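You operate a simulated robot arm through the tools that you are given. There is no shell and no other tool.

You run a simulated robot arm. Do the job below in one go: nothing can be reset, and whatever is moved stays where it is left.

TASK
Wake the computer with the mouse, save, press OFF, then switch the monitor and white socket bar off.
Fine: slide the mouse a little forward.
Where things are to end (x, y in the base frame): mouse within 30 mm of [1060, -260].

It is judged by the outcome, as a careful person would: the job done as asked, and still so three seconds after it is handed in. It fails if anything else is knocked over, pushed out of place, dropped, spilled or broken.

THE ROBOT
A 7-joint arm with a fingered hand, fixed in place. Base frame: the origin is on the floor under the middle of its stand, x ahead of it, y to its left, z up. Lengths are in mm, angles in rad, forces in N, time in s.
It reaches about 1333 mm from its shoulder. Its first joint turns from -1.204 to 3.002 rad. Payload 5 kg.
Tool frame: the origin (TCP) lies between the finger pads and is the grasp point; the fingertips stand 32 mm ahead of it; z points along the fingers, y is the line along which they close. The gripper opens to 160 mm; its body begins 89 mm behind the TCP. The gripper is a hand of 3 fingers: y runs from the thumb to the fingers, the wrist lies at [0, 0, -252] in the tool frame.
Orientation is that of the tool frame in the base frame, as [roll, pitch, yaw] about the fixed x, y, z axes, in that order (R = Rz(yaw) Ry(pitch) Rx(roll)). With the fingers straight down and closing along the base's y, the tool's x points along the base's -x, its y along +y and its z along -z.

THE INTERFACE
- The arm moves only by the tool play_rows. Its argument "targets" is a list of rows, each a list of 6 numbers: the turn, a rotation vector about the tool's x, y, z in units of 6 degrees (1.0 is 6 degrees), then the shift along the tool's x, y, z in units of 25 mm (1.0 is 25 mm). In form: [[wx, wy, wz, dx, dy, dz], ...]. A call has 1 to 20 rows; each row shifts and turns the commanded pose from where the row before left it, along the tool's axes as they then stand. A call with a number of a shift or a turn outside -1 to 1 is refused whole. A row lasts 0.2 s, in which the tool goes at most 50 mm and 0.15 rad; a call with a longer step from one row to the next is refused whole. A pose out of reach is approached as far as the arm can. The call stops where the force on the tool passes 50 N (or 10 N more than at its start, if that is more) or the arm is blocked; 0.2 s more then pass. In this call time passes only in rows, and 0.2 s behind the last. The reply holds the time, the measured pose of the TCP, the force on the tool along the base axes, the opening and the grip force, in the units named above and with some noise, with the torque about the TCP (base axes, N m) and any sound that the robot's microphone picked up.
- Cameras (640 x 400 px; columns grow to the right, rows downward): "scene" is fixed at [220.3, 498.9, 1493.9]; the picture's right is [-0.94, -0.34, 0.00], its down [-0.18, 0.50, -0.84] and it looks along [0.29, -0.79, -0.54] (base axes); focal length 375 px, centre (320, 200). "wrist" rides on the gripper at [65, -4, -116] in the tool frame; the picture's right is [0.06, 1.00, 0.00], its down [-0.87, 0.05, -0.49] and it looks along [-0.49, 0.03, 0.87] (tool axes); focal length 261 px, centre (320, 200). There is no depth. A picture from a camera that has moved, and an enlarged one, comes with that camera's place and axes in the base frame and with its lens.
- capture(camera): a new picture of that camera. No time passes.
- raise_lower(by): slides the trunk up (or, below 0, down) by that many mm; the arm rides with it, the base frame stays. It gives what a move gives, with no picture.
- move_fingers(finger1, finger2, thumb_bend): sets how far each is bent, from 0 (flat) to 1 (curled in); at 0.3 the hand is open as for a grip, at 0.7 the pads meet at the TCP. One left out holds its place. A second passes; each finger stops where it meets its share of the squeeze, and holds until it gets a number again. It is the only way to open and close the hand. It gives what a move gives, with no picture; readings hold the bend of each and the force on the fingers (four entries, about 0 where the hand has none), thumb and palm.
- zoom(camera, box): a new picture of the part [left, top, right, bottom] of that camera's present view, enlarged. No time passes.
- job_done(): hands the job in; it is judged then, once.

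Nothing tells you positions but the pictures and the camera data. Unless the task says otherwise, let go and move clear before handing in.

The tools are called after "Emit:" by a JSON object that holds its "op" and its "data". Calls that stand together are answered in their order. play_rows: Moves the arm, as the interface text tells. Its arguments: {"type":"object","properties":{"targets":{"type":"array","items":{"type":"array","items":{"type":"number"}}}},"required":["targets"]} The other tools are called the same way: raise_lower (by) moves the trunk up or down; move_fingers (finger1, finger2, thumb_bend) moves the fingers one by one; capture (camera) takes a picture; zoom (camera, box) takes an enlarged picture of a part of a camera's view; job_done () hands the job in.

At the start:

```text
time: 0.0
position: [659.2, -174.2, 1079.5]
orientation: [-3.141, 0.0, 3.141]
contact_force: [0.1, -0.2, 0.1]
torque: [-0.02, 0.02, 0.0]
width: 159.9
grip_force: 0.1
shape: jaw
bend: [0.3, 0.3, 0.3]
finger forces: [0.0, 0.0, 0.1, 0.0, 0.0, 0.0]
trunk travel left (down, up): [-600.0, 340.0]
```

scene: 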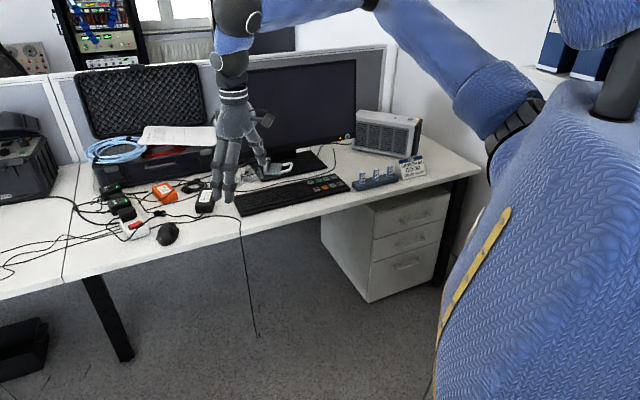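
wrist: 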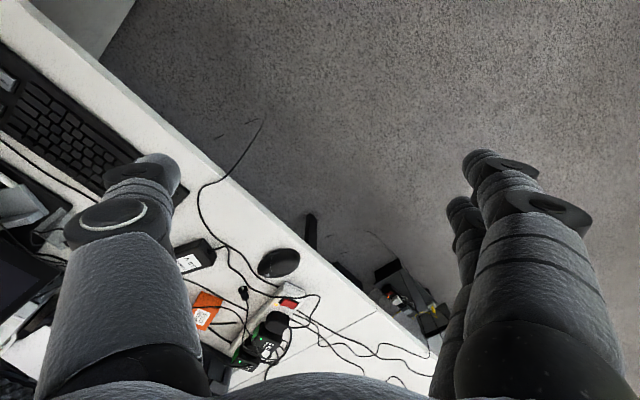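

I see a desk with a keyboard, a monitor, a mouse near the front edge, a white socket bar left of it and a small sign and a device with switches on the right. I'll take enlarged pictures first to identify everything.

Emit:
{"op": "zoom", "data": {"camera": "scene", "box": [60, 160, 220, 260]}}

Emit:
{"op": "zoom", "data": {"camera": "scene", "box": [220, 130, 380, 230]}}

Emit:
{"op": "zoom", "data": {"camera": "scene", "box": [320, 100, 480, 200]}}

Emit:
{"op": "zoom", "data": {"camera": "wrist", "box": [160, 200, 360, 380]}}

```text
4.00 times, centred on (140, 210) of scene
camera zoom: at [220.3, 498.9, 1493.9], right [-0.94, -0.34, 0.0], down [-0.18, 0.5, -0.84], along [0.29, -0.79, -0.54], focal length 1501 px, centre (1040, 160)
```

zoom: 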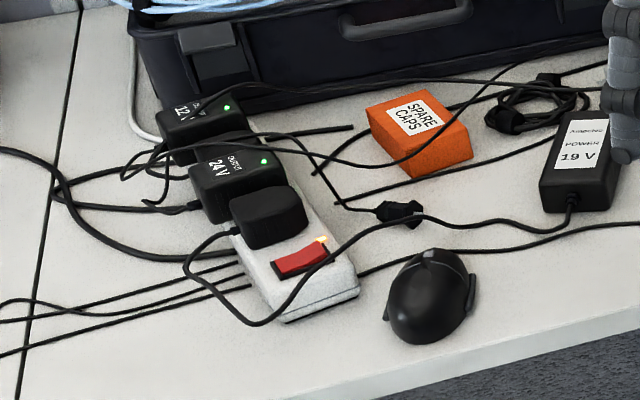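

```text
4.00 times, centred on (300, 180) of scene
camera zoom: at [220.3, 498.9, 1493.9], right [-0.94, -0.34, 0.0], down [-0.18, 0.5, -0.84], along [0.29, -0.79, -0.54], focal length 1501 px, centre (400, 280)
```

zoom: 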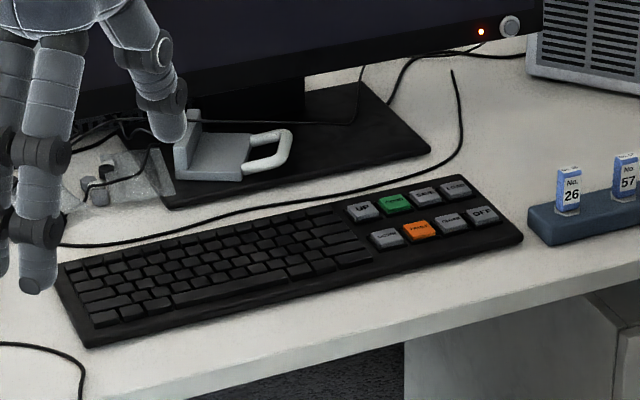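

```text
4.00 times, centred on (400, 150) of scene
camera zoom: at [220.3, 498.9, 1493.9], right [-0.94, -0.34, 0.0], down [-0.18, 0.5, -0.84], along [0.29, -0.79, -0.54], focal length 1501 px, centre (0, 400)
```

zoom: 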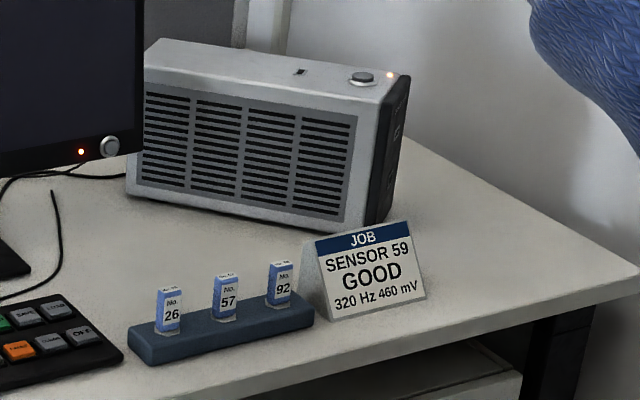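

```text
2.22 times, centred on (260, 290) of wrist
camera zoom: at [593.4, -177.3, 1194.9], right [-0.06, 1.0, 0.0], down [0.87, 0.05, 0.49], along [0.49, 0.03, -0.87], focal length 579 px, centre (453, 0)
```

zoom: 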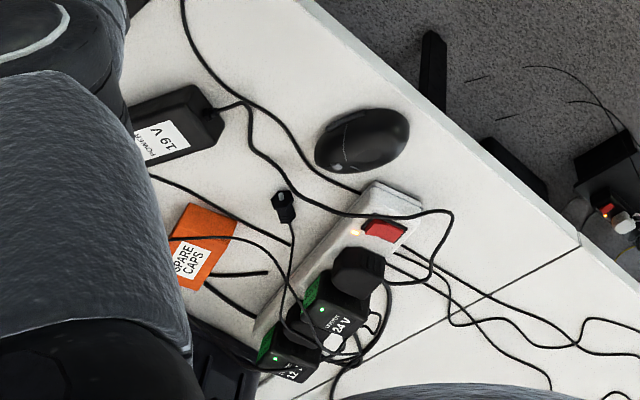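

The mouse is at about [1028, -248, 734], the desk front edge runs at 45° in the base frame, and the keys are around [590, -750]. I'll zoom closer on keys, monitor button and socket bar switch to read the labels.

Emit:
{"op": "zoom", "data": {"camera": "scene", "box": [300, 168, 356, 203]}}

Emit:
{"op": "zoom", "data": {"camera": "scene", "box": [110, 200, 190, 250]}}

Emit:
{"op": "zoom", "data": {"camera": "scene", "box": [320, 115, 376, 150]}}

Emit:
{"op": "zoom", "data": {"camera": "wrist", "box": [240, 230, 340, 330]}}

Emit:
{"op": "zoom", "data": {"camera": "wrist", "box": [0, 30, 180, 330]}}

```text
11.43 times, centred on (328, 186) of scene
camera zoom: at [220.3, 498.9, 1493.9], right [-0.94, -0.34, 0.0], down [-0.18, 0.5, -0.84], along [0.29, -0.79, -0.54], focal length 4288 px, centre (229, 366)
```

zoom: 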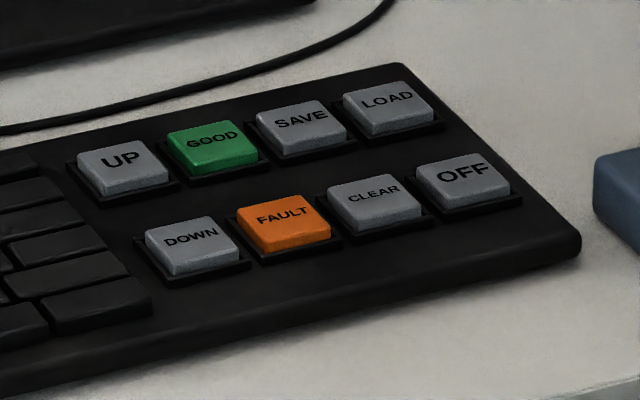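

```text
8.00 times, centred on (150, 225) of scene
camera zoom: at [220.3, 498.9, 1493.9], right [-0.94, -0.34, 0.0], down [-0.18, 0.5, -0.84], along [0.29, -0.79, -0.54], focal length 3002 px, centre (1680, 0)
```

zoom: 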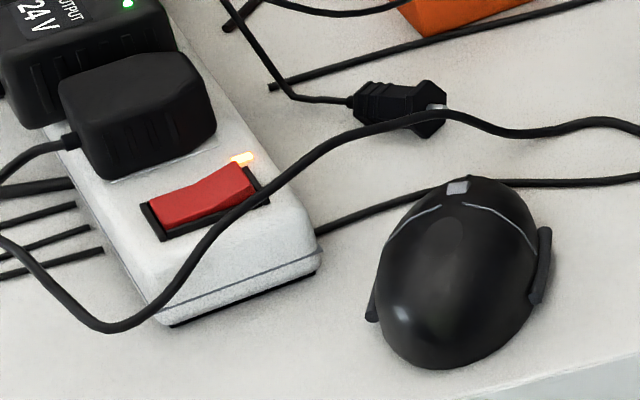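

```text
11.43 times, centred on (348, 132) of scene
camera zoom: at [220.3, 498.9, 1493.9], right [-0.94, -0.34, 0.0], down [-0.18, 0.5, -0.84], along [0.29, -0.79, -0.54], focal length 4288 px, centre (0, 971)
```

zoom: 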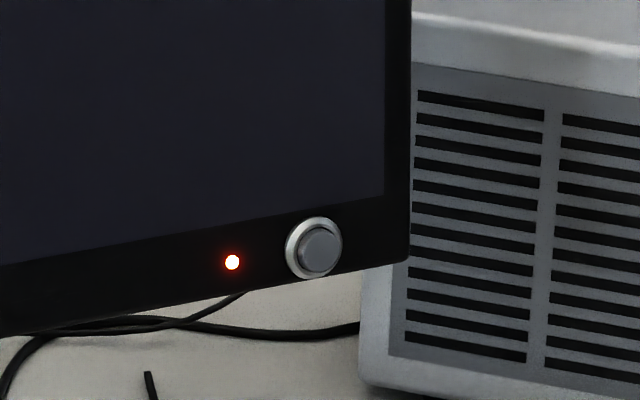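

```text
4.00 times, centred on (290, 280) of wrist
camera zoom: at [593.4, -177.3, 1194.9], right [-0.06, 1.0, 0.0], down [0.87, 0.05, 0.49], along [0.49, 0.03, -0.87], focal length 1043 px, centre (440, -120)
```

zoom: 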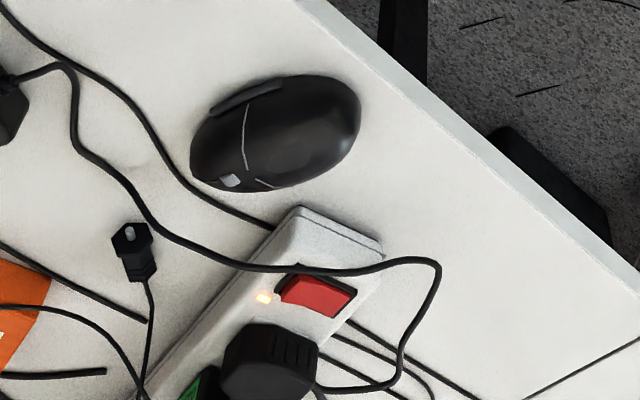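

```text
1.33 times, centred on (90, 180) of wrist
camera zoom: at [593.4, -177.3, 1194.9], right [-0.06, 1.0, 0.0], down [0.87, 0.05, 0.49], along [0.49, 0.03, -0.87], focal length 348 px, centre (627, 227)
```

zoom: 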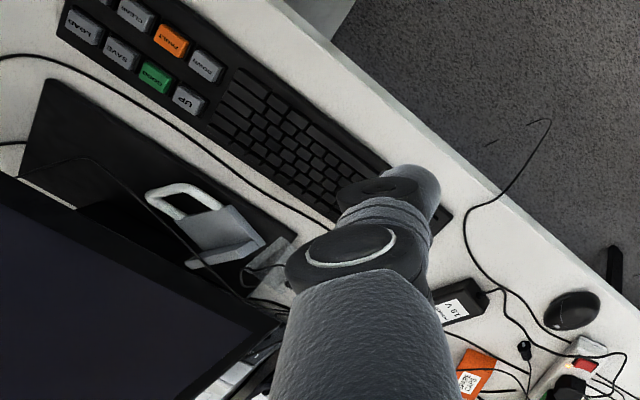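

The labels are readable: SAVE and OFF are on the right key block, the monitor button sits beside a red LED, and the bar has a red rocker. I'll test finger shapes up here, clear of everything, to find a good single-finger pointer.

Emit:
{"op": "move_fingers", "data": {"finger1": 0.7, "finger2": 1.0, "thumb_bend": 1.0}}

Emit:
{"op": "capture", "data": {"camera": "wrist"}}

Emit:
{"op": "zoom", "data": {"camera": "scene", "box": [180, 80, 340, 220]}}

```text
time: 1.0
position: [659.3, -172.0, 1078.3]
orientation: [3.141, 0.001, -3.142]
contact_force: [0.2, 0.7, -0.3]
torque: [0.0, 0.02, 0.02]
width: 25.9
grip_force: 0.1
shape: fingers
bend: [0.69, 0.89, 0.95]
finger forces: [0.1, 0.1, 0.0, 0.1, 0.0, 0.0]
trunk travel left (down, up): [-600.0, 340.0]
```

```text
taken
camera wrist: at [593.4, -177.3, 1194.9], right [-0.06, 1.0, 0.0], down [0.87, 0.05, 0.49], along [0.49, 0.03, -0.87], focal length 261 px, centre (320, 200)
```

wrist: 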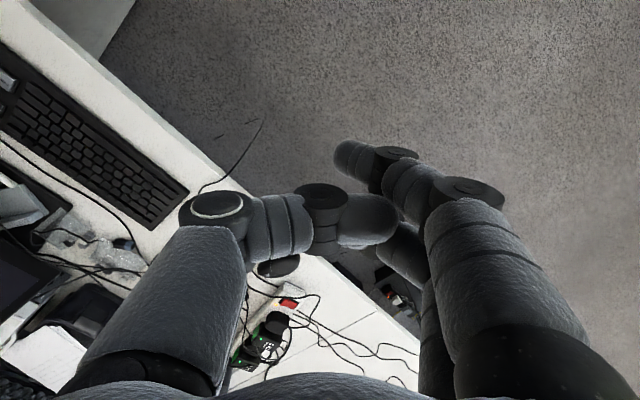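

```text
2.86 times, centred on (260, 150) of scene
camera zoom: at [220.3, 498.9, 1493.9], right [-0.94, -0.34, 0.0], down [-0.18, 0.5, -0.84], along [0.29, -0.79, -0.54], focal length 1072 px, centre (491, 343)
```

zoom: 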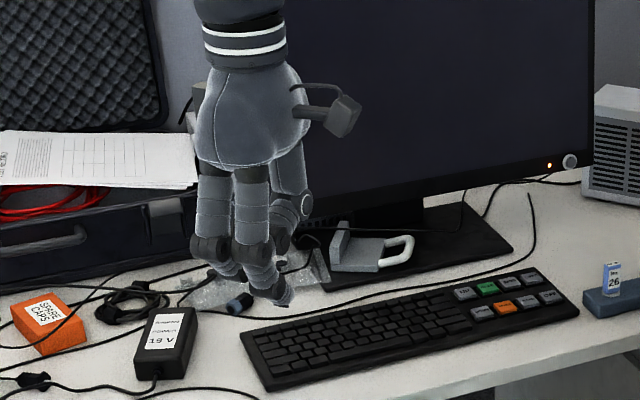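

The fingers have three links; a nearly straight digit with the others curled should make a good pointer. I'll try the thumb extended with both fingers curled.

Emit:
{"op": "move_fingers", "data": {"finger1": 1.0, "finger2": 1.0, "thumb_bend": 0.3}}

Emit:
{"op": "capture", "data": {"camera": "wrist"}}

Emit:
{"op": "zoom", "data": {"camera": "scene", "box": [180, 80, 340, 220]}}

Emit:
{"op": "zoom", "data": {"camera": "scene", "box": [320, 115, 376, 150]}}

```text
time: 2.0
position: [658.3, -173.0, 1079.1]
orientation: [-3.141, 0.002, -3.14]
contact_force: [-0.2, -0.4, 0.6]
torque: [0.01, -0.03, -0.03]
width: 11.2
grip_force: 0.0
shape: fingers
bend: [0.84, 0.84, 0.95]
finger forces: [0.0, 0.1, 0.0, 0.0, 0.0, 0.0]
trunk travel left (down, up): [-600.0, 340.0]
```

```text
taken
camera wrist: at [593.4, -177.3, 1194.9], right [-0.06, 1.0, 0.0], down [0.87, 0.05, 0.49], along [0.49, 0.03, -0.87], focal length 261 px, centre (320, 200)
```

wrist: 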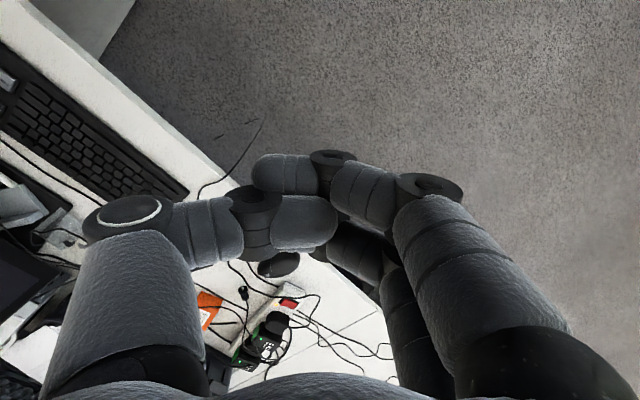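

```text
2.86 times, centred on (260, 150) of scene
camera zoom: at [220.3, 498.9, 1493.9], right [-0.94, -0.34, 0.0], down [-0.18, 0.5, -0.84], along [0.29, -0.79, -0.54], focal length 1072 px, centre (491, 343)
```

zoom: 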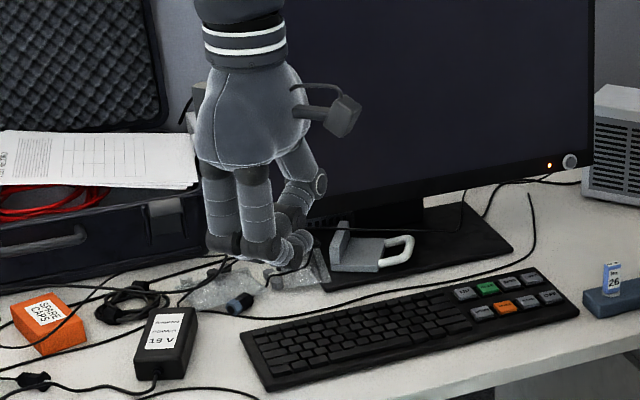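

```text
11.43 times, centred on (348, 132) of scene
camera zoom: at [220.3, 498.9, 1493.9], right [-0.94, -0.34, 0.0], down [-0.18, 0.5, -0.84], along [0.29, -0.79, -0.54], focal length 4288 px, centre (0, 971)
```

zoom: 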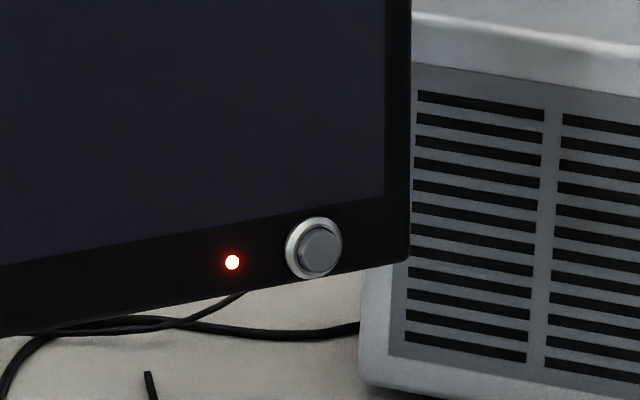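

The thumb seems trapped by the curled fingers, so I'll open everything and curl in a better order.

Emit:
{"op": "move_fingers", "data": {"finger1": 0.3, "finger2": 0.3, "thumb_bend": 0.3}}

Emit:
{"op": "move_fingers", "data": {"finger1": 1.0, "finger2": 1.0, "thumb_bend": 0.2}}

Emit:
{"op": "capture", "data": {"camera": "wrist"}}

Emit:
{"op": "zoom", "data": {"camera": "scene", "box": [180, 80, 340, 220]}}

```text
time: 3.0
position: [658.6, -173.2, 1078.2]
orientation: [-3.141, 0.0, 3.141]
contact_force: [0.3, 0.4, -0.7]
torque: [0.01, -0.04, 0.0]
width: 167.5
grip_force: 0.0
shape: fingers
bend: [0.3, 0.3, 0.3]
finger forces: [0.0, 0.0, 0.0, 0.0, 0.0, 0.0]
trunk travel left (down, up): [-600.0, 340.0]
```

```text
time: 4.0
position: [658.5, -173.2, 1079.3]
orientation: [-3.141, 0.0, 3.141]
contact_force: [0.5, 0.0, 1.2]
torque: [0.0, 0.02, -0.03]
width: 80.2
grip_force: 0.0
shape: fingers
bend: [1.0, 1.0, 0.2]
finger forces: [0.1, 0.0, 0.0, 0.0, 0.0, 0.0]
trunk travel left (down, up): [-600.0, 340.0]
```

```text
taken
camera wrist: at [593.4, -177.3, 1194.9], right [-0.06, 1.0, 0.0], down [0.87, 0.05, 0.49], along [0.49, 0.03, -0.87], focal length 261 px, centre (320, 200)
```

wrist: 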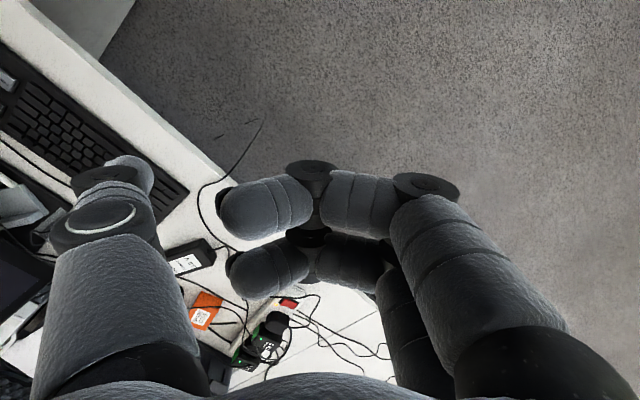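

```text
2.86 times, centred on (260, 150) of scene
camera zoom: at [220.3, 498.9, 1493.9], right [-0.94, -0.34, 0.0], down [-0.18, 0.5, -0.84], along [0.29, -0.79, -0.54], focal length 1072 px, centre (491, 343)
```

zoom: 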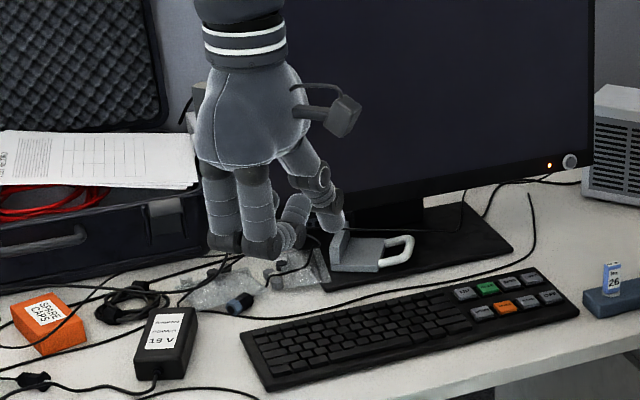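

With both fingers curled, the thumb sticks out about 75 mm past them, so it will serve as the pointer. I'll set it to the 0.3 bend, turn the hand so it sits on the desk's front side behind the mouse, and re-measure.

Emit:
{"op": "move_fingers", "data": {"thumb_bend": 0.3}}

Emit:
{"op": "play_rows", "data": {"targets": [[0, 0, -0.93, 0, 0, 0], [0, 0, -0.93, 0, 0, 0], [0, 0, -0.93, 0, 0, 0], [0, 0, -0.93, 0, 0, 0], [0, 0, -0.93, 0, 0, 0], [0, 0, -0.93, 0, 0, 0]]}}

Emit:
{"op": "zoom", "data": {"camera": "scene", "box": [20, 220, 180, 320]}}

Emit:
{"op": "capture", "data": {"camera": "wrist"}}

Emit:
{"op": "capture", "data": {"camera": "scene"}}

```text
time: 5.0
position: [659.5, -173.7, 1078.9]
orientation: [3.14, 0.0, -3.14]
contact_force: [0.1, -0.8, 0.1]
torque: [-0.01, 0.01, 0.02]
width: 74.1
grip_force: 0.0
shape: fingers
bend: [1.0, 1.0, 0.3]
finger forces: [0.0, 0.0, 0.0, 0.0, 0.0, 0.0]
trunk travel left (down, up): [-600.0, 340.0]
```

```text
time: 6.4
position: [658.9, -172.5, 1078.3]
orientation: [3.141, 0.0, -2.555]
contact_force: [-0.3, 0.6, -0.3]
torque: [0.02, 0.01, 0.0]
width: 74.4
grip_force: 0.1
shape: fingers
bend: [1.0, 1.0, 0.3]
finger forces: [0.1, 0.0, 0.0, 0.0, 0.1, 0.1]
trunk travel left (down, up): [-600.0, 340.0]
```

```text
4.00 times, centred on (100, 270) of scene
camera zoom: at [220.3, 498.9, 1493.9], right [-0.94, -0.34, 0.0], down [-0.18, 0.5, -0.84], along [0.29, -0.79, -0.54], focal length 1501 px, centre (1200, -80)
```

zoom: 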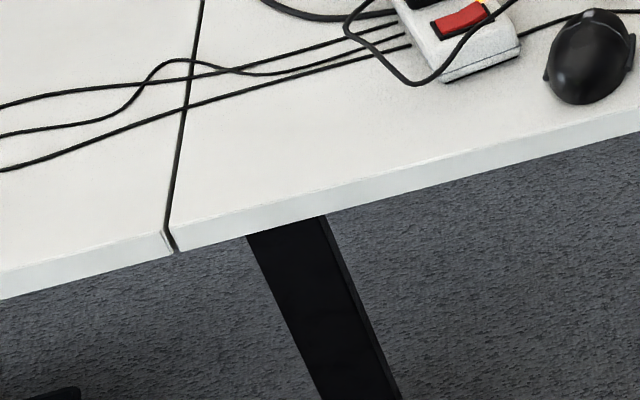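

```text
taken
camera wrist: at [606.3, -212.7, 1194.7], right [-0.6, 0.8, 0.0], down [0.69, 0.53, 0.49], along [0.39, 0.3, -0.87], focal length 261 px, centre (320, 200)
```

wrist: 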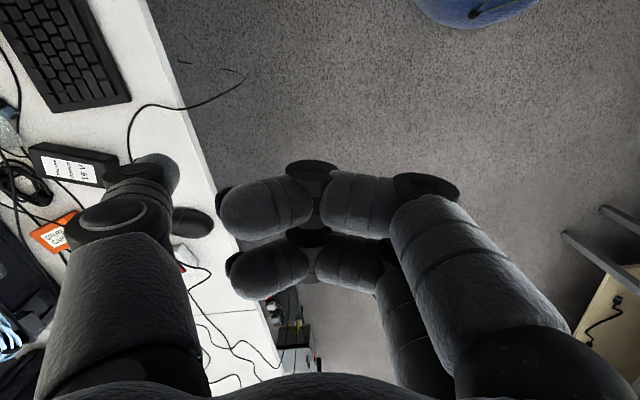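

```text
taken
```

scene: 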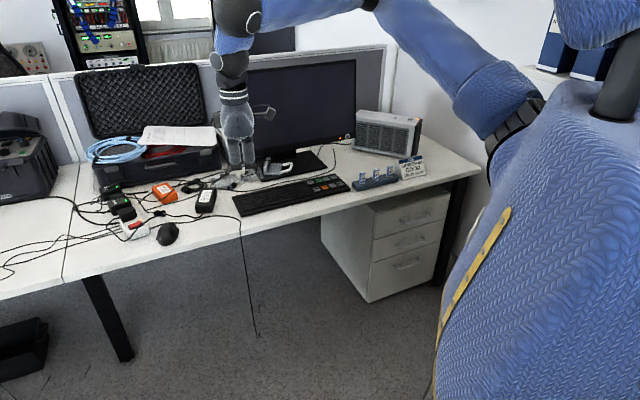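

The hand turned fine; the desk top comes out near z = 728 and the mouse's long axis points roughly along (0.55, -0.83). Next I'll move the thumb to hover behind the mouse's rear and look again from close by.

Emit:
{"op": "play_rows", "data": {"targets": [[0, 0, 0, -0.917, -0.279, 0.597], [0, 0, 0, -0.917, -0.279, 0.597], [0, 0, 0, -0.917, -0.279, 0.597], [0, 0, 0, -0.917, -0.279, 0.597], [0, 0, 0, -0.917, -0.279, 0.597], [0, 0, 0, -0.917, -0.279, 0.597], [0, 0, 0, -0.917, -0.279, 0.597], [0, 0, 0, -0.917, -0.279, 0.597], [0, 0, 0, -0.917, -0.279, 0.597], [0, 0, 0, -0.917, -0.279, 0.597], [0, 0, 0, -0.917, -0.279, 0.597], [0, 0, 0, -0.917, -0.279, 0.597]]}}

Emit:
{"op": "capture", "data": {"camera": "wrist"}}

Emit:
{"op": "zoom", "data": {"camera": "scene", "box": [80, 120, 280, 260]}}

```text
time: 9.0
position: [934.5, -92.5, 900.0]
orientation: [3.141, -0.001, -2.557]
contact_force: [-0.6, -0.5, 0.0]
torque: [0.01, 0.0, 0.02]
width: 74.5
grip_force: 0.0
shape: fingers
bend: [1.0, 1.0, 0.3]
finger forces: [0.0, 0.0, 0.0, 0.1, 0.0, 0.0]
trunk travel left (down, up): [-600.0, 340.0]
```

```text
taken
camera wrist: at [882.8, -131.7, 1015.4], right [-0.6, 0.8, 0.0], down [0.7, 0.52, 0.49], along [0.39, 0.3, -0.87], focal length 261 px, centre (320, 200)
```

wrist: 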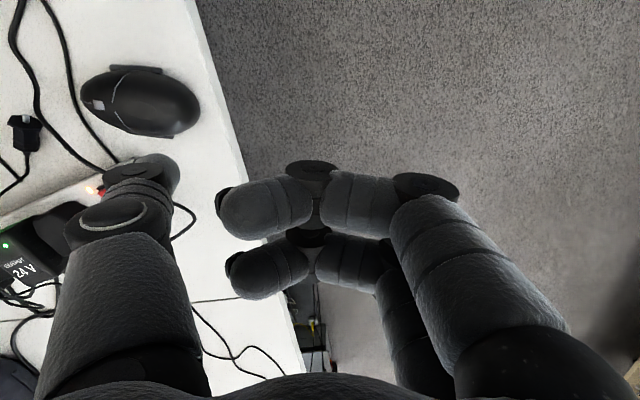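

```text
2.86 times, centred on (180, 190) of scene
camera zoom: at [220.3, 498.9, 1493.9], right [-0.94, -0.34, 0.0], down [-0.18, 0.5, -0.84], along [0.29, -0.79, -0.54], focal length 1072 px, centre (720, 229)
```

zoom: 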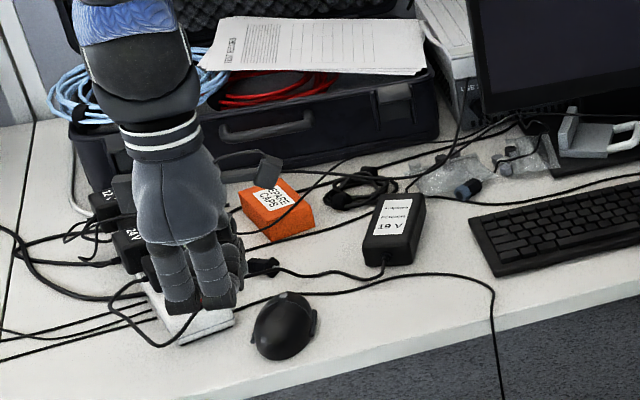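

The mouse centre measures about [1021, -246] and the bar's near corner about [1070, -232], so room beside the bar matters. I'll shift the hand sideways and up a little to get a clear view of mouse and bar together.

Emit:
{"op": "play_rows", "data": {"targets": [[0, 0, 0, -0.301, -0.8, -0.4], [0, 0, 0, -0.301, -0.8, -0.4], [0, 0, 0, -0.301, -0.8, -0.4], [0, 0, 0, -0.301, -0.8, -0.4], [0, 0, 0, -0.301, -0.8, -0.4]]}}

Emit:
{"op": "capture", "data": {"camera": "wrist"}}

Emit:
{"op": "zoom", "data": {"camera": "wrist", "box": [100, 0, 420, 200]}}

```text
time: 10.2
position: [1020.9, -153.3, 950.4]
orientation: [-3.141, 0.001, -2.558]
contact_force: [-0.9, -0.3, -1.0]
torque: [0.0, 0.02, -0.02]
width: 74.4
grip_force: 0.1
shape: fingers
bend: [1.0, 1.0, 0.3]
finger forces: [0.0, 0.0, 0.0, 0.0, 0.1, 0.0]
trunk travel left (down, up): [-600.0, 340.0]
```

```text
taken
camera wrist: at [968.4, -192.8, 1066.3], right [-0.6, 0.8, 0.0], down [0.69, 0.53, 0.49], along [0.39, 0.3, -0.87], focal length 261 px, centre (320, 200)
```

wrist: 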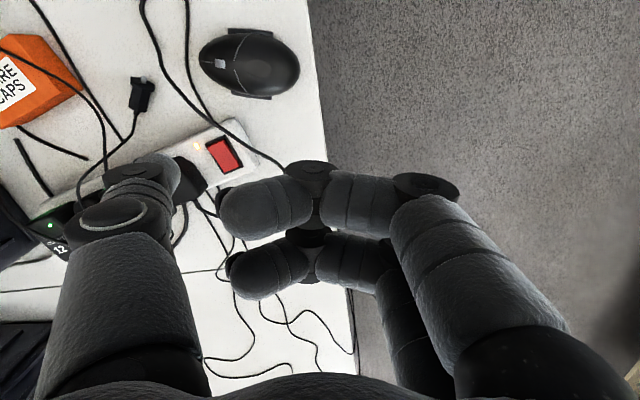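

```text
2.00 times, centred on (260, 100) of wrist
camera zoom: at [968.4, -192.8, 1066.3], right [-0.6, 0.8, 0.0], down [0.69, 0.53, 0.49], along [0.39, 0.3, -0.87], focal length 521 px, centre (440, 400)
```

zoom: 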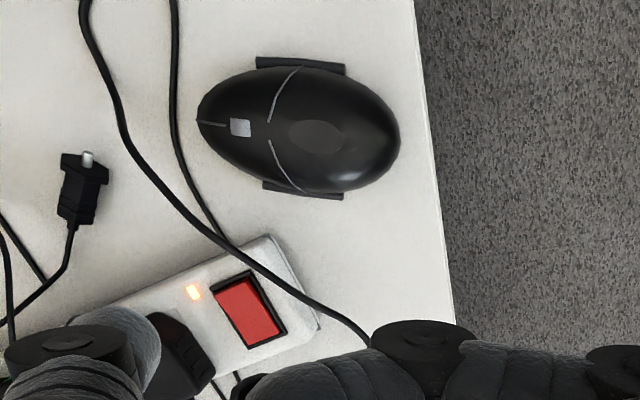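

This gives a clean view: mouse centre about [1022, -246], axis about -60°, the bar's near corner about [1077, -232]. I'll check the thumb tip position in the scene view, so I can place it behind the mouse precisely.

Emit:
{"op": "zoom", "data": {"camera": "scene", "box": [90, 130, 230, 250]}}

Emit:
{"op": "zoom", "data": {"camera": "wrist", "box": [50, 120, 230, 260]}}

```text
3.33 times, centred on (160, 190) of scene
camera zoom: at [220.3, 498.9, 1493.9], right [-0.94, -0.34, 0.0], down [-0.18, 0.5, -0.84], along [0.29, -0.79, -0.54], focal length 1251 px, centre (853, 233)
```

zoom: 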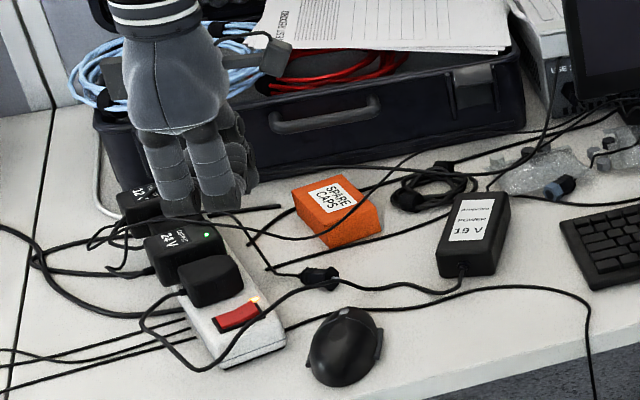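

```text
2.86 times, centred on (140, 190) of wrist
camera zoom: at [968.4, -192.8, 1066.3], right [-0.6, 0.8, 0.0], down [0.69, 0.53, 0.49], along [0.39, 0.3, -0.87], focal length 745 px, centre (834, 229)
```

zoom: 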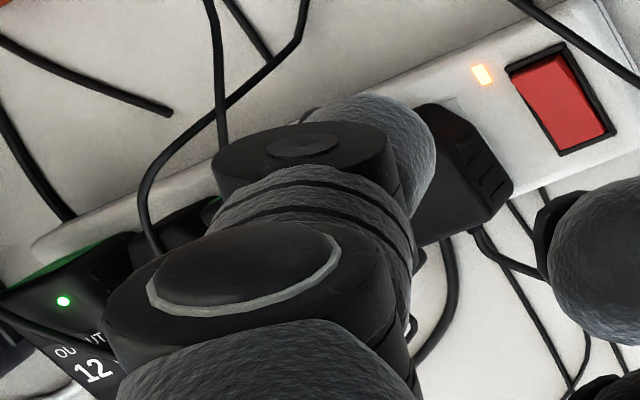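

The thumb tip sits at about (0, -92, +32) in the tool frame. I'll go back behind the mouse, in line with its centre, and descend part of the way off the desk's front edge.

Emit:
{"op": "play_rows", "data": {"targets": [[0, 0, 0, 0.403, 0.866, 0], [0, 0, 0, 0.403, 0.866, 0], [0, 0, 0, 0.403, 0.866, 0], [0, 0, 0, 0.403, 0.866, 0], [0, 0, 0, 0.403, 0.866, 0], [0, 0, 0, 0, 0, 0.9], [0, 0, 0, 0, 0, 0.9], [0, 0, 0, 0, 0, 0.9], [0, 0, 0, 0, 0, 0.9], [0, 0, 0, 0, 0, 0.9], [0, 0, 0, 0, 0, 0.9]]}}

Emit:
{"op": "capture", "data": {"camera": "wrist"}}

Emit:
{"op": "zoom", "data": {"camera": "scene", "box": [90, 170, 230, 260]}}

```text
time: 12.6
position: [919.7, -92.7, 815.4]
orientation: [-3.141, 0.001, -2.558]
contact_force: [-0.2, 0.5, 0.4]
torque: [0.01, 0.06, 0.0]
width: 74.4
grip_force: 0.1
shape: fingers
bend: [1.0, 1.0, 0.3]
finger forces: [0.0, 0.0, 0.0, 0.1, 0.0, 0.0]
trunk travel left (down, up): [-600.0, 340.0]
```

```text
taken
camera wrist: at [867.4, -131.0, 931.2], right [-0.6, 0.8, 0.0], down [0.7, 0.52, 0.49], along [0.39, 0.3, -0.87], focal length 261 px, centre (320, 200)
```

wrist: 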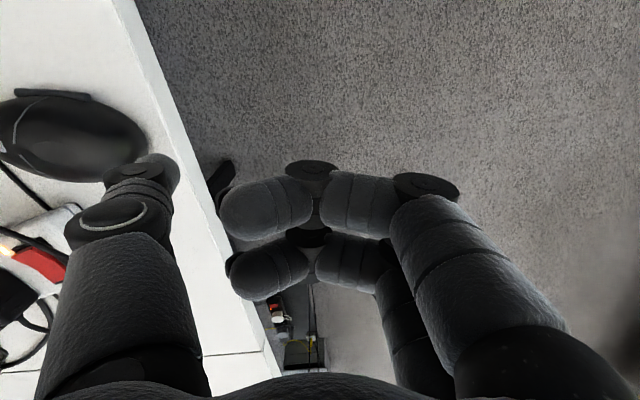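

```text
4.44 times, centred on (160, 215) of scene
camera zoom: at [220.3, 498.9, 1493.9], right [-0.94, -0.34, 0.0], down [-0.18, 0.5, -0.84], along [0.29, -0.79, -0.54], focal length 1668 px, centre (1031, 133)
```

zoom: 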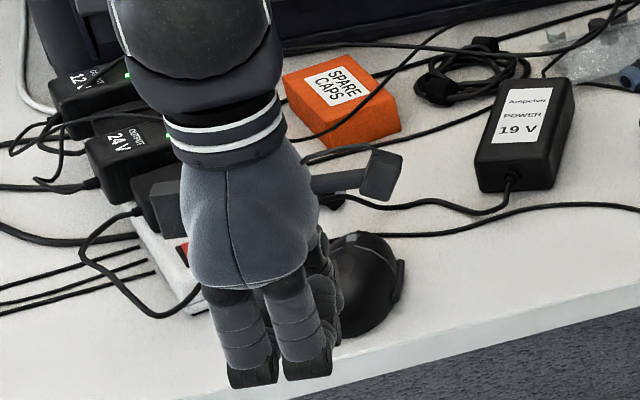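

The thumb is lined up with the mouse's centre line, about 23 mm behind its rear. I'll descend the remaining 44 mm and check.

Emit:
{"op": "play_rows", "data": {"targets": [[0, 0, 0, 0, 0, 0.6], [0, 0, 0, 0, 0, 0.6], [0, 0, 0, 0, 0, 0.56]]}}

Emit:
{"op": "capture", "data": {"camera": "wrist"}}

Emit:
{"op": "zoom", "data": {"camera": "scene", "box": [90, 170, 230, 260]}}

```text
time: 13.4
position: [921.1, -91.3, 770.5]
orientation: [-3.142, 0.0, -2.558]
contact_force: [0.0, 0.1, 0.6]
torque: [0.0, 0.01, 0.02]
width: 74.5
grip_force: 0.0
shape: fingers
bend: [1.0, 1.0, 0.3]
finger forces: [0.1, 0.0, 0.1, 0.0, 0.1, 0.0]
trunk travel left (down, up): [-600.0, 340.0]
```

```text
taken
camera wrist: at [868.6, -131.3, 886.2], right [-0.6, 0.8, 0.0], down [0.7, 0.53, 0.49], along [0.39, 0.3, -0.87], focal length 261 px, centre (320, 200)
```

wrist: 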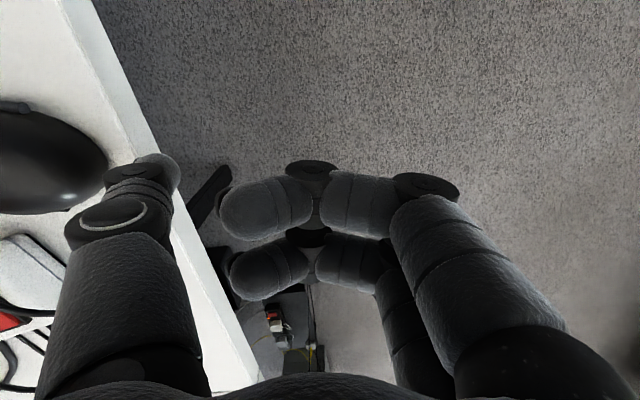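

```text
4.44 times, centred on (160, 215) of scene
camera zoom: at [220.3, 498.9, 1493.9], right [-0.94, -0.34, 0.0], down [-0.18, 0.5, -0.84], along [0.29, -0.79, -0.54], focal length 1668 px, centre (1031, 133)
```

zoom: 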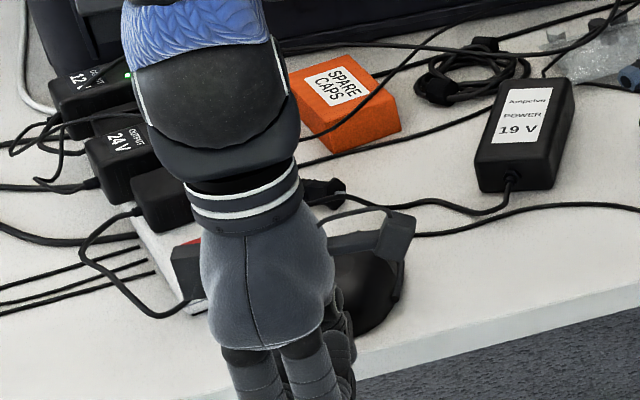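

The thumb tip is level with the mouse rear and in line with it. I'll push gently forward in small steps, then check with pictures.

Emit:
{"op": "play_rows", "data": {"targets": [[0, 0, 0, 0, -0.25, 0], [0, 0, 0, 0, -0.25, 0], [0, 0, 0, 0, -0.25, 0], [0, 0, 0, 0, -0.2, 0], [0, 0, 0, 0, -0.15, 0], [0, 0, 0, 0, -0.15, 0], [0, 0, 0, 0, -0.15, 0]]}}

Emit:
{"op": "capture", "data": {"camera": "wrist"}}

Emit:
{"op": "zoom", "data": {"camera": "scene", "box": [90, 170, 230, 260]}}

```text
time: 15.0
position: [938.1, -120.2, 770.6]
orientation: [3.141, 0.0, -2.557]
contact_force: [-1.4, 0.3, 0.1]
torque: [0.01, 0.02, -0.01]
width: 74.6
grip_force: 0.2
shape: fingers
bend: [1.0, 1.0, 0.3]
finger forces: [0.0, 0.0, 0.0, 0.1, 0.3, 0.1]
trunk travel left (down, up): [-600.0, 340.0]
```

```text
taken
camera wrist: at [886.5, -160.2, 886.9], right [-0.6, 0.8, 0.0], down [0.7, 0.52, 0.49], along [0.39, 0.3, -0.87], focal length 261 px, centre (320, 200)
```

wrist: 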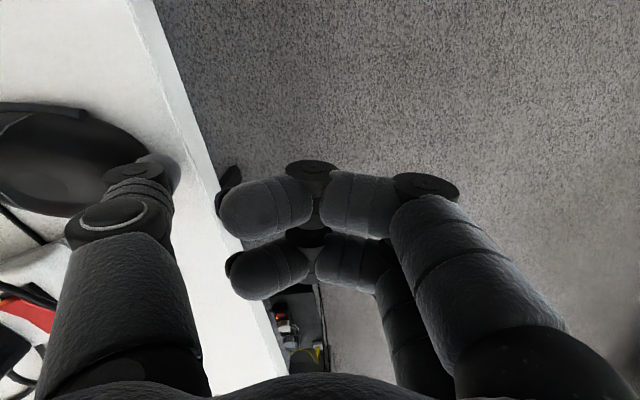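

```text
4.44 times, centred on (160, 215) of scene
camera zoom: at [220.3, 498.9, 1493.9], right [-0.94, -0.34, 0.0], down [-0.18, 0.5, -0.84], along [0.29, -0.79, -0.54], focal length 1668 px, centre (1031, 133)
```

zoom: 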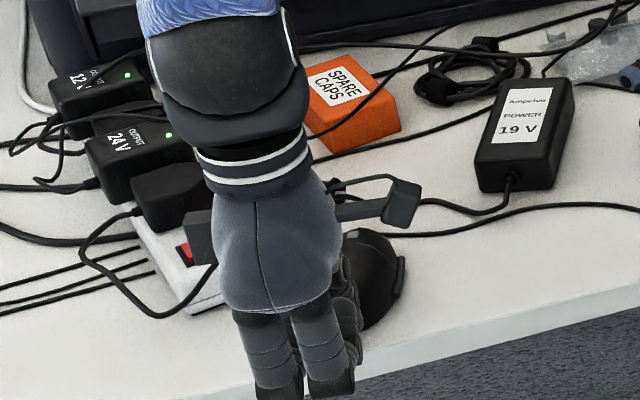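

Contact has just begun (about 1.4 N). I'll continue the push by about 15 mm and compare.

Emit:
{"op": "play_rows", "data": {"targets": [[0, 0, 0, 0, -0.15, 0], [0, 0, 0, 0, -0.15, 0], [0, 0, 0, 0, -0.15, 0], [0, 0, 0, 0, -0.15, 0]]}}

Emit:
{"op": "capture", "data": {"camera": "wrist"}}

Emit:
{"op": "capture", "data": {"camera": "scene"}}

Emit:
{"op": "zoom", "data": {"camera": "scene", "box": [90, 170, 230, 260]}}

```text
time: 16.0
position: [947.7, -134.3, 770.9]
orientation: [-3.141, 0.0, -2.557]
contact_force: [-0.2, -0.7, -0.4]
torque: [0.0, 0.01, 0.03]
width: 74.2
grip_force: 0.1
shape: fingers
bend: [1.0, 1.0, 0.3]
finger forces: [0.0, 0.1, 0.0, 0.0, 0.3, 0.0]
trunk travel left (down, up): [-600.0, 340.0]
```

```text
taken
camera wrist: at [894.5, -173.0, 886.9], right [-0.6, 0.8, 0.0], down [0.7, 0.52, 0.49], along [0.39, 0.3, -0.87], focal length 261 px, centre (320, 200)
```

wrist: 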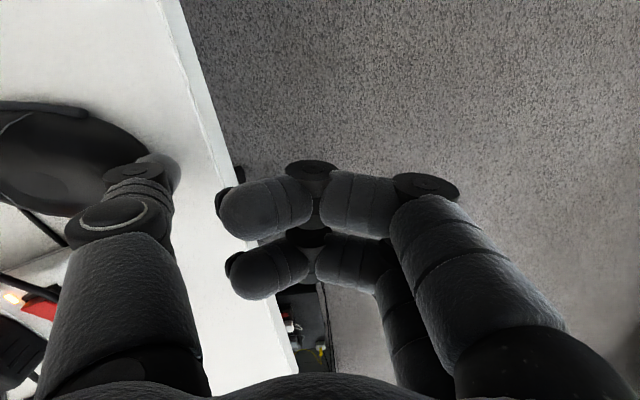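

```text
taken
```

scene: 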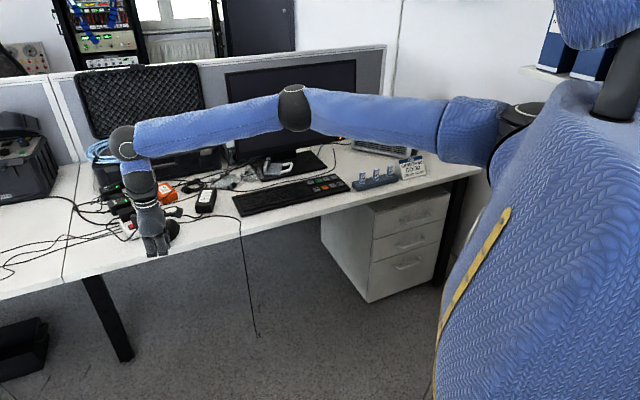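

```text
4.44 times, centred on (160, 215) of scene
camera zoom: at [220.3, 498.9, 1493.9], right [-0.94, -0.34, 0.0], down [-0.18, 0.5, -0.84], along [0.29, -0.79, -0.54], focal length 1668 px, centre (1031, 133)
```

zoom: 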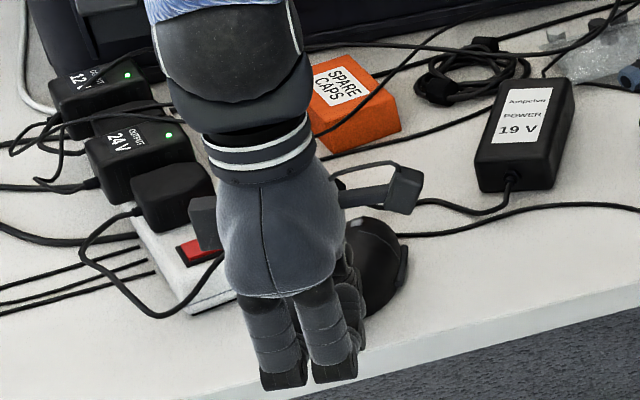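

The mouse is moving with the thumb, about 27 mm so far by my estimate. I'll back off, rise and look at it from the earlier viewpoint to measure where it stands.

Emit:
{"op": "play_rows", "data": {"targets": [[0, 0, 0, 0, 0.8, 0], [0, 0, 0, 0, 0.8, 0], [0, 0, 0, 0, 0, -0.9], [0, 0, 0, 0, 0, -0.9], [0, 0, 0, 0, 0, -0.9], [0, 0, 0, 0, 0, -0.9], [0, 0, 0, 0, 0, -0.9], [0, 0, 0, 0, 0, -0.9], [0, 0, 0, 0, 0, -0.9], [0, 0, 0, 0, 0, -0.9], [0, 0, 0, -0.4, -0.78, 0], [0, 0, 0, -0.4, -0.78, 0], [0, 0, 0, -0.4, -0.78, 0], [0, 0, 0, -0.4, -0.78, 0], [0, 0, 0, -0.4, -0.78, 0]]}}

Emit:
{"op": "zoom", "data": {"camera": "wrist", "box": [100, 0, 420, 200]}}

Emit:
{"op": "capture", "data": {"camera": "scene"}}

Emit:
{"op": "zoom", "data": {"camera": "scene", "box": [110, 200, 190, 250]}}

```text
time: 19.2
position: [1021.2, -154.0, 949.8]
orientation: [3.14, -0.001, -2.557]
contact_force: [0.0, 0.5, -0.6]
torque: [0.0, 0.04, -0.01]
width: 74.4
grip_force: 0.0
shape: fingers
bend: [1.0, 1.0, 0.3]
finger forces: [0.1, 0.0, 0.0, 0.0, 0.0, 0.1]
trunk travel left (down, up): [-600.0, 340.0]
```

```text
2.00 times, centred on (260, 100) of wrist
camera zoom: at [968.5, -194.5, 1066.0], right [-0.6, 0.8, 0.0], down [0.69, 0.53, 0.49], along [0.39, 0.3, -0.87], focal length 521 px, centre (440, 400)
```

zoom: 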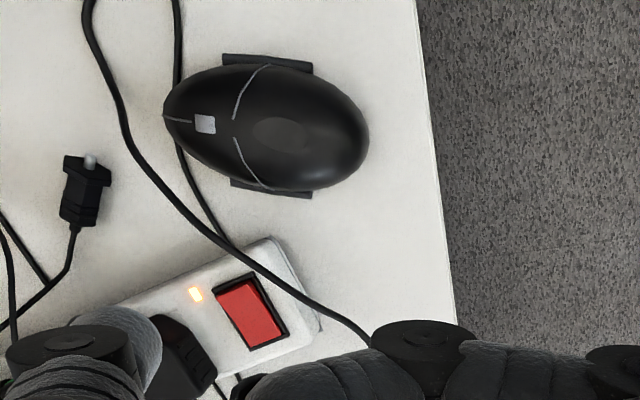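

```text
taken
```

scene: 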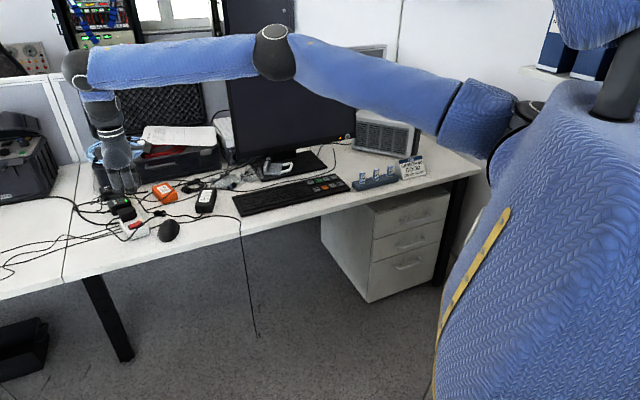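

```text
8.00 times, centred on (150, 225) of scene
camera zoom: at [220.3, 498.9, 1493.9], right [-0.94, -0.34, 0.0], down [-0.18, 0.5, -0.84], along [0.29, -0.79, -0.54], focal length 3002 px, centre (1680, 0)
```

zoom: 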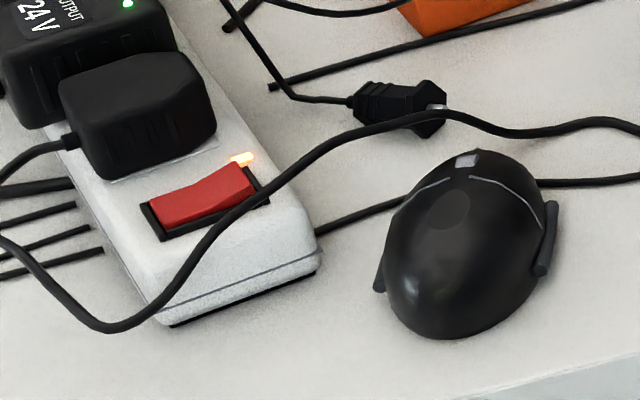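

The mouse is now about [1032, -263], roughly 28 mm from the target centre, so I want a further sideways nudge for margin. First I'll check whether the screen woke.

Emit:
{"op": "zoom", "data": {"camera": "scene", "box": [220, 70, 380, 210]}}

Emit:
{"op": "zoom", "data": {"camera": "scene", "box": [320, 115, 376, 150]}}

Emit:
{"op": "capture", "data": {"camera": "wrist"}}

```text
2.86 times, centred on (300, 140) of scene
camera zoom: at [220.3, 498.9, 1493.9], right [-0.94, -0.34, 0.0], down [-0.18, 0.5, -0.84], along [0.29, -0.79, -0.54], focal length 1072 px, centre (377, 371)
```

zoom: 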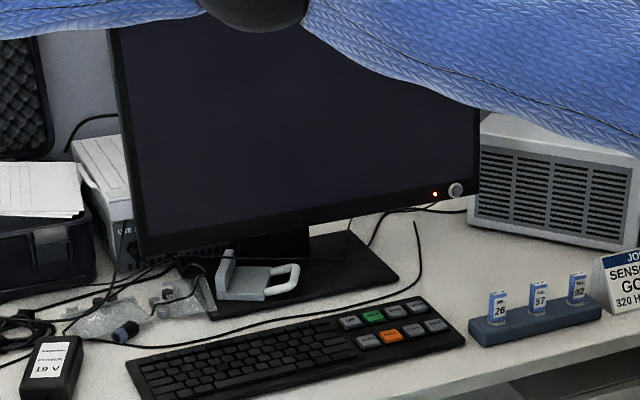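

```text
11.43 times, centred on (348, 132) of scene
camera zoom: at [220.3, 498.9, 1493.9], right [-0.94, -0.34, 0.0], down [-0.18, 0.5, -0.84], along [0.29, -0.79, -0.54], focal length 4288 px, centre (0, 971)
```

zoom: 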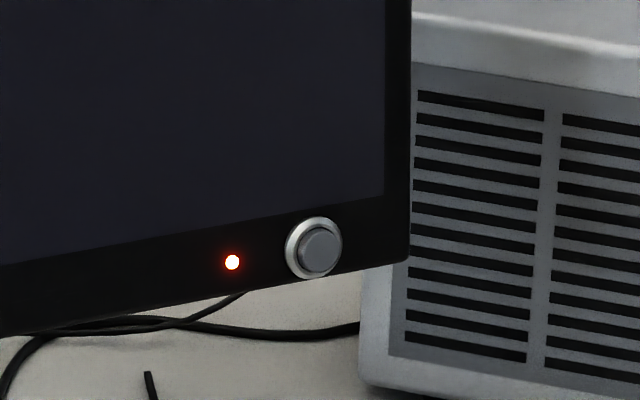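

```text
taken
camera wrist: at [968.5, -194.5, 1066.0], right [-0.6, 0.8, 0.0], down [0.69, 0.53, 0.49], along [0.39, 0.3, -0.87], focal length 261 px, centre (320, 200)
```

wrist: 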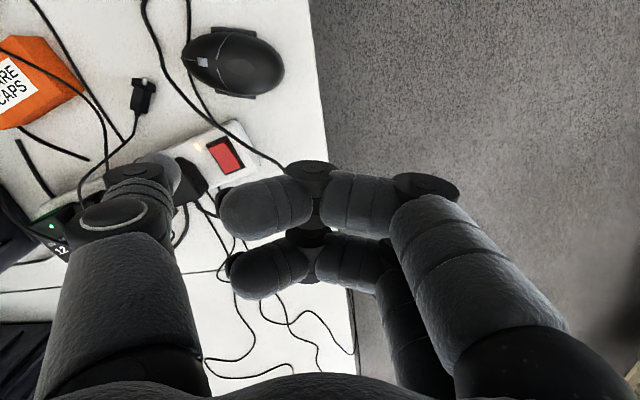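

The screen is still dark, so the mouse likely needs to move further toward its target. I'll bring the thumb to the mouse's right side for a nudge mostly along +x.

Emit:
{"op": "play_rows", "data": {"targets": [[0, 0, 0, 0.92, 0.098, 0], [0, 0, 0, 0.92, 0.098, 0], [0, 0, 0, 0.92, 0.098, 0], [0, 0, 0, 0.92, 0.098, 0], [0, 0, 0, 0.92, 0.098, 0], [0, 0, 0, 0, 0, 0.9], [0, 0, 0, 0, 0, 0.9], [0, 0, 0, 0, 0, 0.9], [0, 0, 0, 0, 0, 0.9], [0, 0, 0, 0, 0, 0.9], [0, 0, 0, 0, 0, 0.7], [0, 0, 0, 0, 0, 0.5]]}}

Emit:
{"op": "capture", "data": {"camera": "wrist"}}

Emit:
{"op": "zoom", "data": {"camera": "scene", "box": [90, 170, 230, 260]}}

```text
time: 21.8
position: [917.4, -206.0, 807.4]
orientation: [-3.141, -0.001, -2.558]
contact_force: [-0.3, -0.1, 0.5]
torque: [0.01, 0.03, 0.0]
width: 74.2
grip_force: 0.1
shape: fingers
bend: [1.0, 1.0, 0.3]
finger forces: [0.1, 0.0, 0.0, 0.0, 0.1, 0.1]
trunk travel left (down, up): [-600.0, 340.0]
```

```text
taken
camera wrist: at [864.8, -245.8, 923.6], right [-0.6, 0.8, 0.0], down [0.7, 0.53, 0.49], along [0.39, 0.3, -0.87], focal length 261 px, centre (320, 200)
```

wrist: 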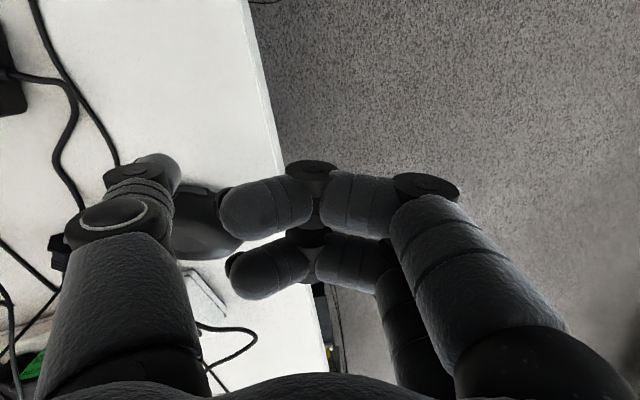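

```text
4.44 times, centred on (160, 215) of scene
camera zoom: at [220.3, 498.9, 1493.9], right [-0.94, -0.34, 0.0], down [-0.18, 0.5, -0.84], along [0.29, -0.79, -0.54], focal length 1668 px, centre (1031, 133)
```

zoom: 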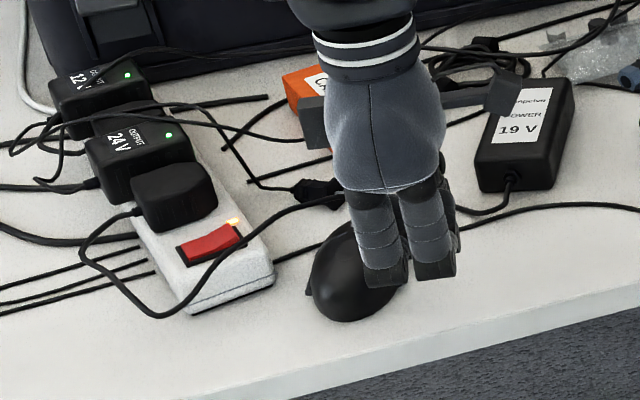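

The thumb is beside the mouse's right flank with about 18 mm gap and no cable under it. I'll finish the descent and nudge the mouse gently to the left/forward.

Emit:
{"op": "play_rows", "data": {"targets": [[0, 0, 0, 0, 0, 0.75], [0, 0, 0, 0, 0, 0.7], [0, 0, 0, -0.232, -0.062, 0], [0, 0, 0, -0.232, -0.062, 0], [0, 0, 0, -0.232, -0.062, 0], [0, 0, 0, -0.116, -0.031, 0], [0, 0, 0, -0.116, -0.031, 0], [0, 0, 0, -0.116, -0.031, 0]]}}

Emit:
{"op": "capture", "data": {"camera": "wrist"}}

Emit:
{"op": "zoom", "data": {"camera": "scene", "box": [90, 170, 230, 260]}}

Emit:
{"op": "capture", "data": {"camera": "scene"}}

```text
time: 23.6
position: [944.4, -198.5, 770.3]
orientation: [3.141, 0.0, -2.558]
contact_force: [0.1, -0.4, -1.2]
torque: [0.01, -0.03, 0.0]
width: 74.3
grip_force: 0.1
shape: fingers
bend: [1.0, 1.0, 0.3]
finger forces: [0.1, 0.0, 0.0, 0.0, 0.0, 0.0]
trunk travel left (down, up): [-600.0, 340.0]
```

```text
taken
camera wrist: at [891.5, -238.3, 887.5], right [-0.6, 0.8, 0.0], down [0.7, 0.52, 0.49], along [0.39, 0.3, -0.87], focal length 261 px, centre (320, 200)
```

wrist: 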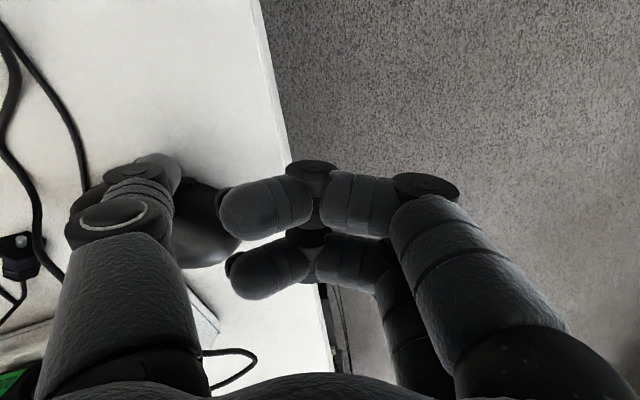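

```text
4.44 times, centred on (160, 215) of scene
camera zoom: at [220.3, 498.9, 1493.9], right [-0.94, -0.34, 0.0], down [-0.18, 0.5, -0.84], along [0.29, -0.79, -0.54], focal length 1668 px, centre (1031, 133)
```

zoom: 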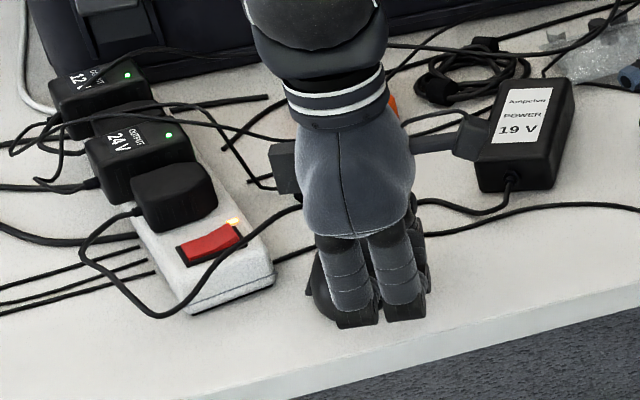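

```text
taken
```

scene: 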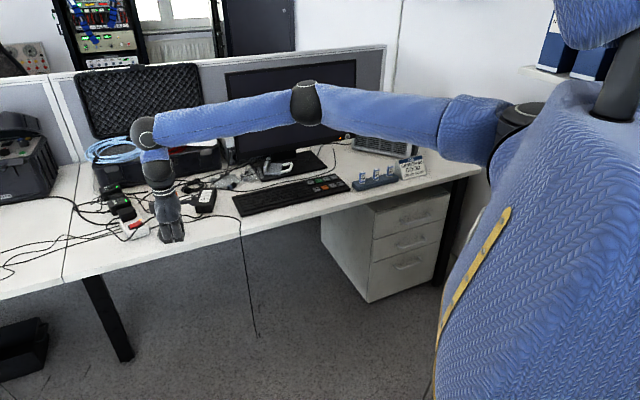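

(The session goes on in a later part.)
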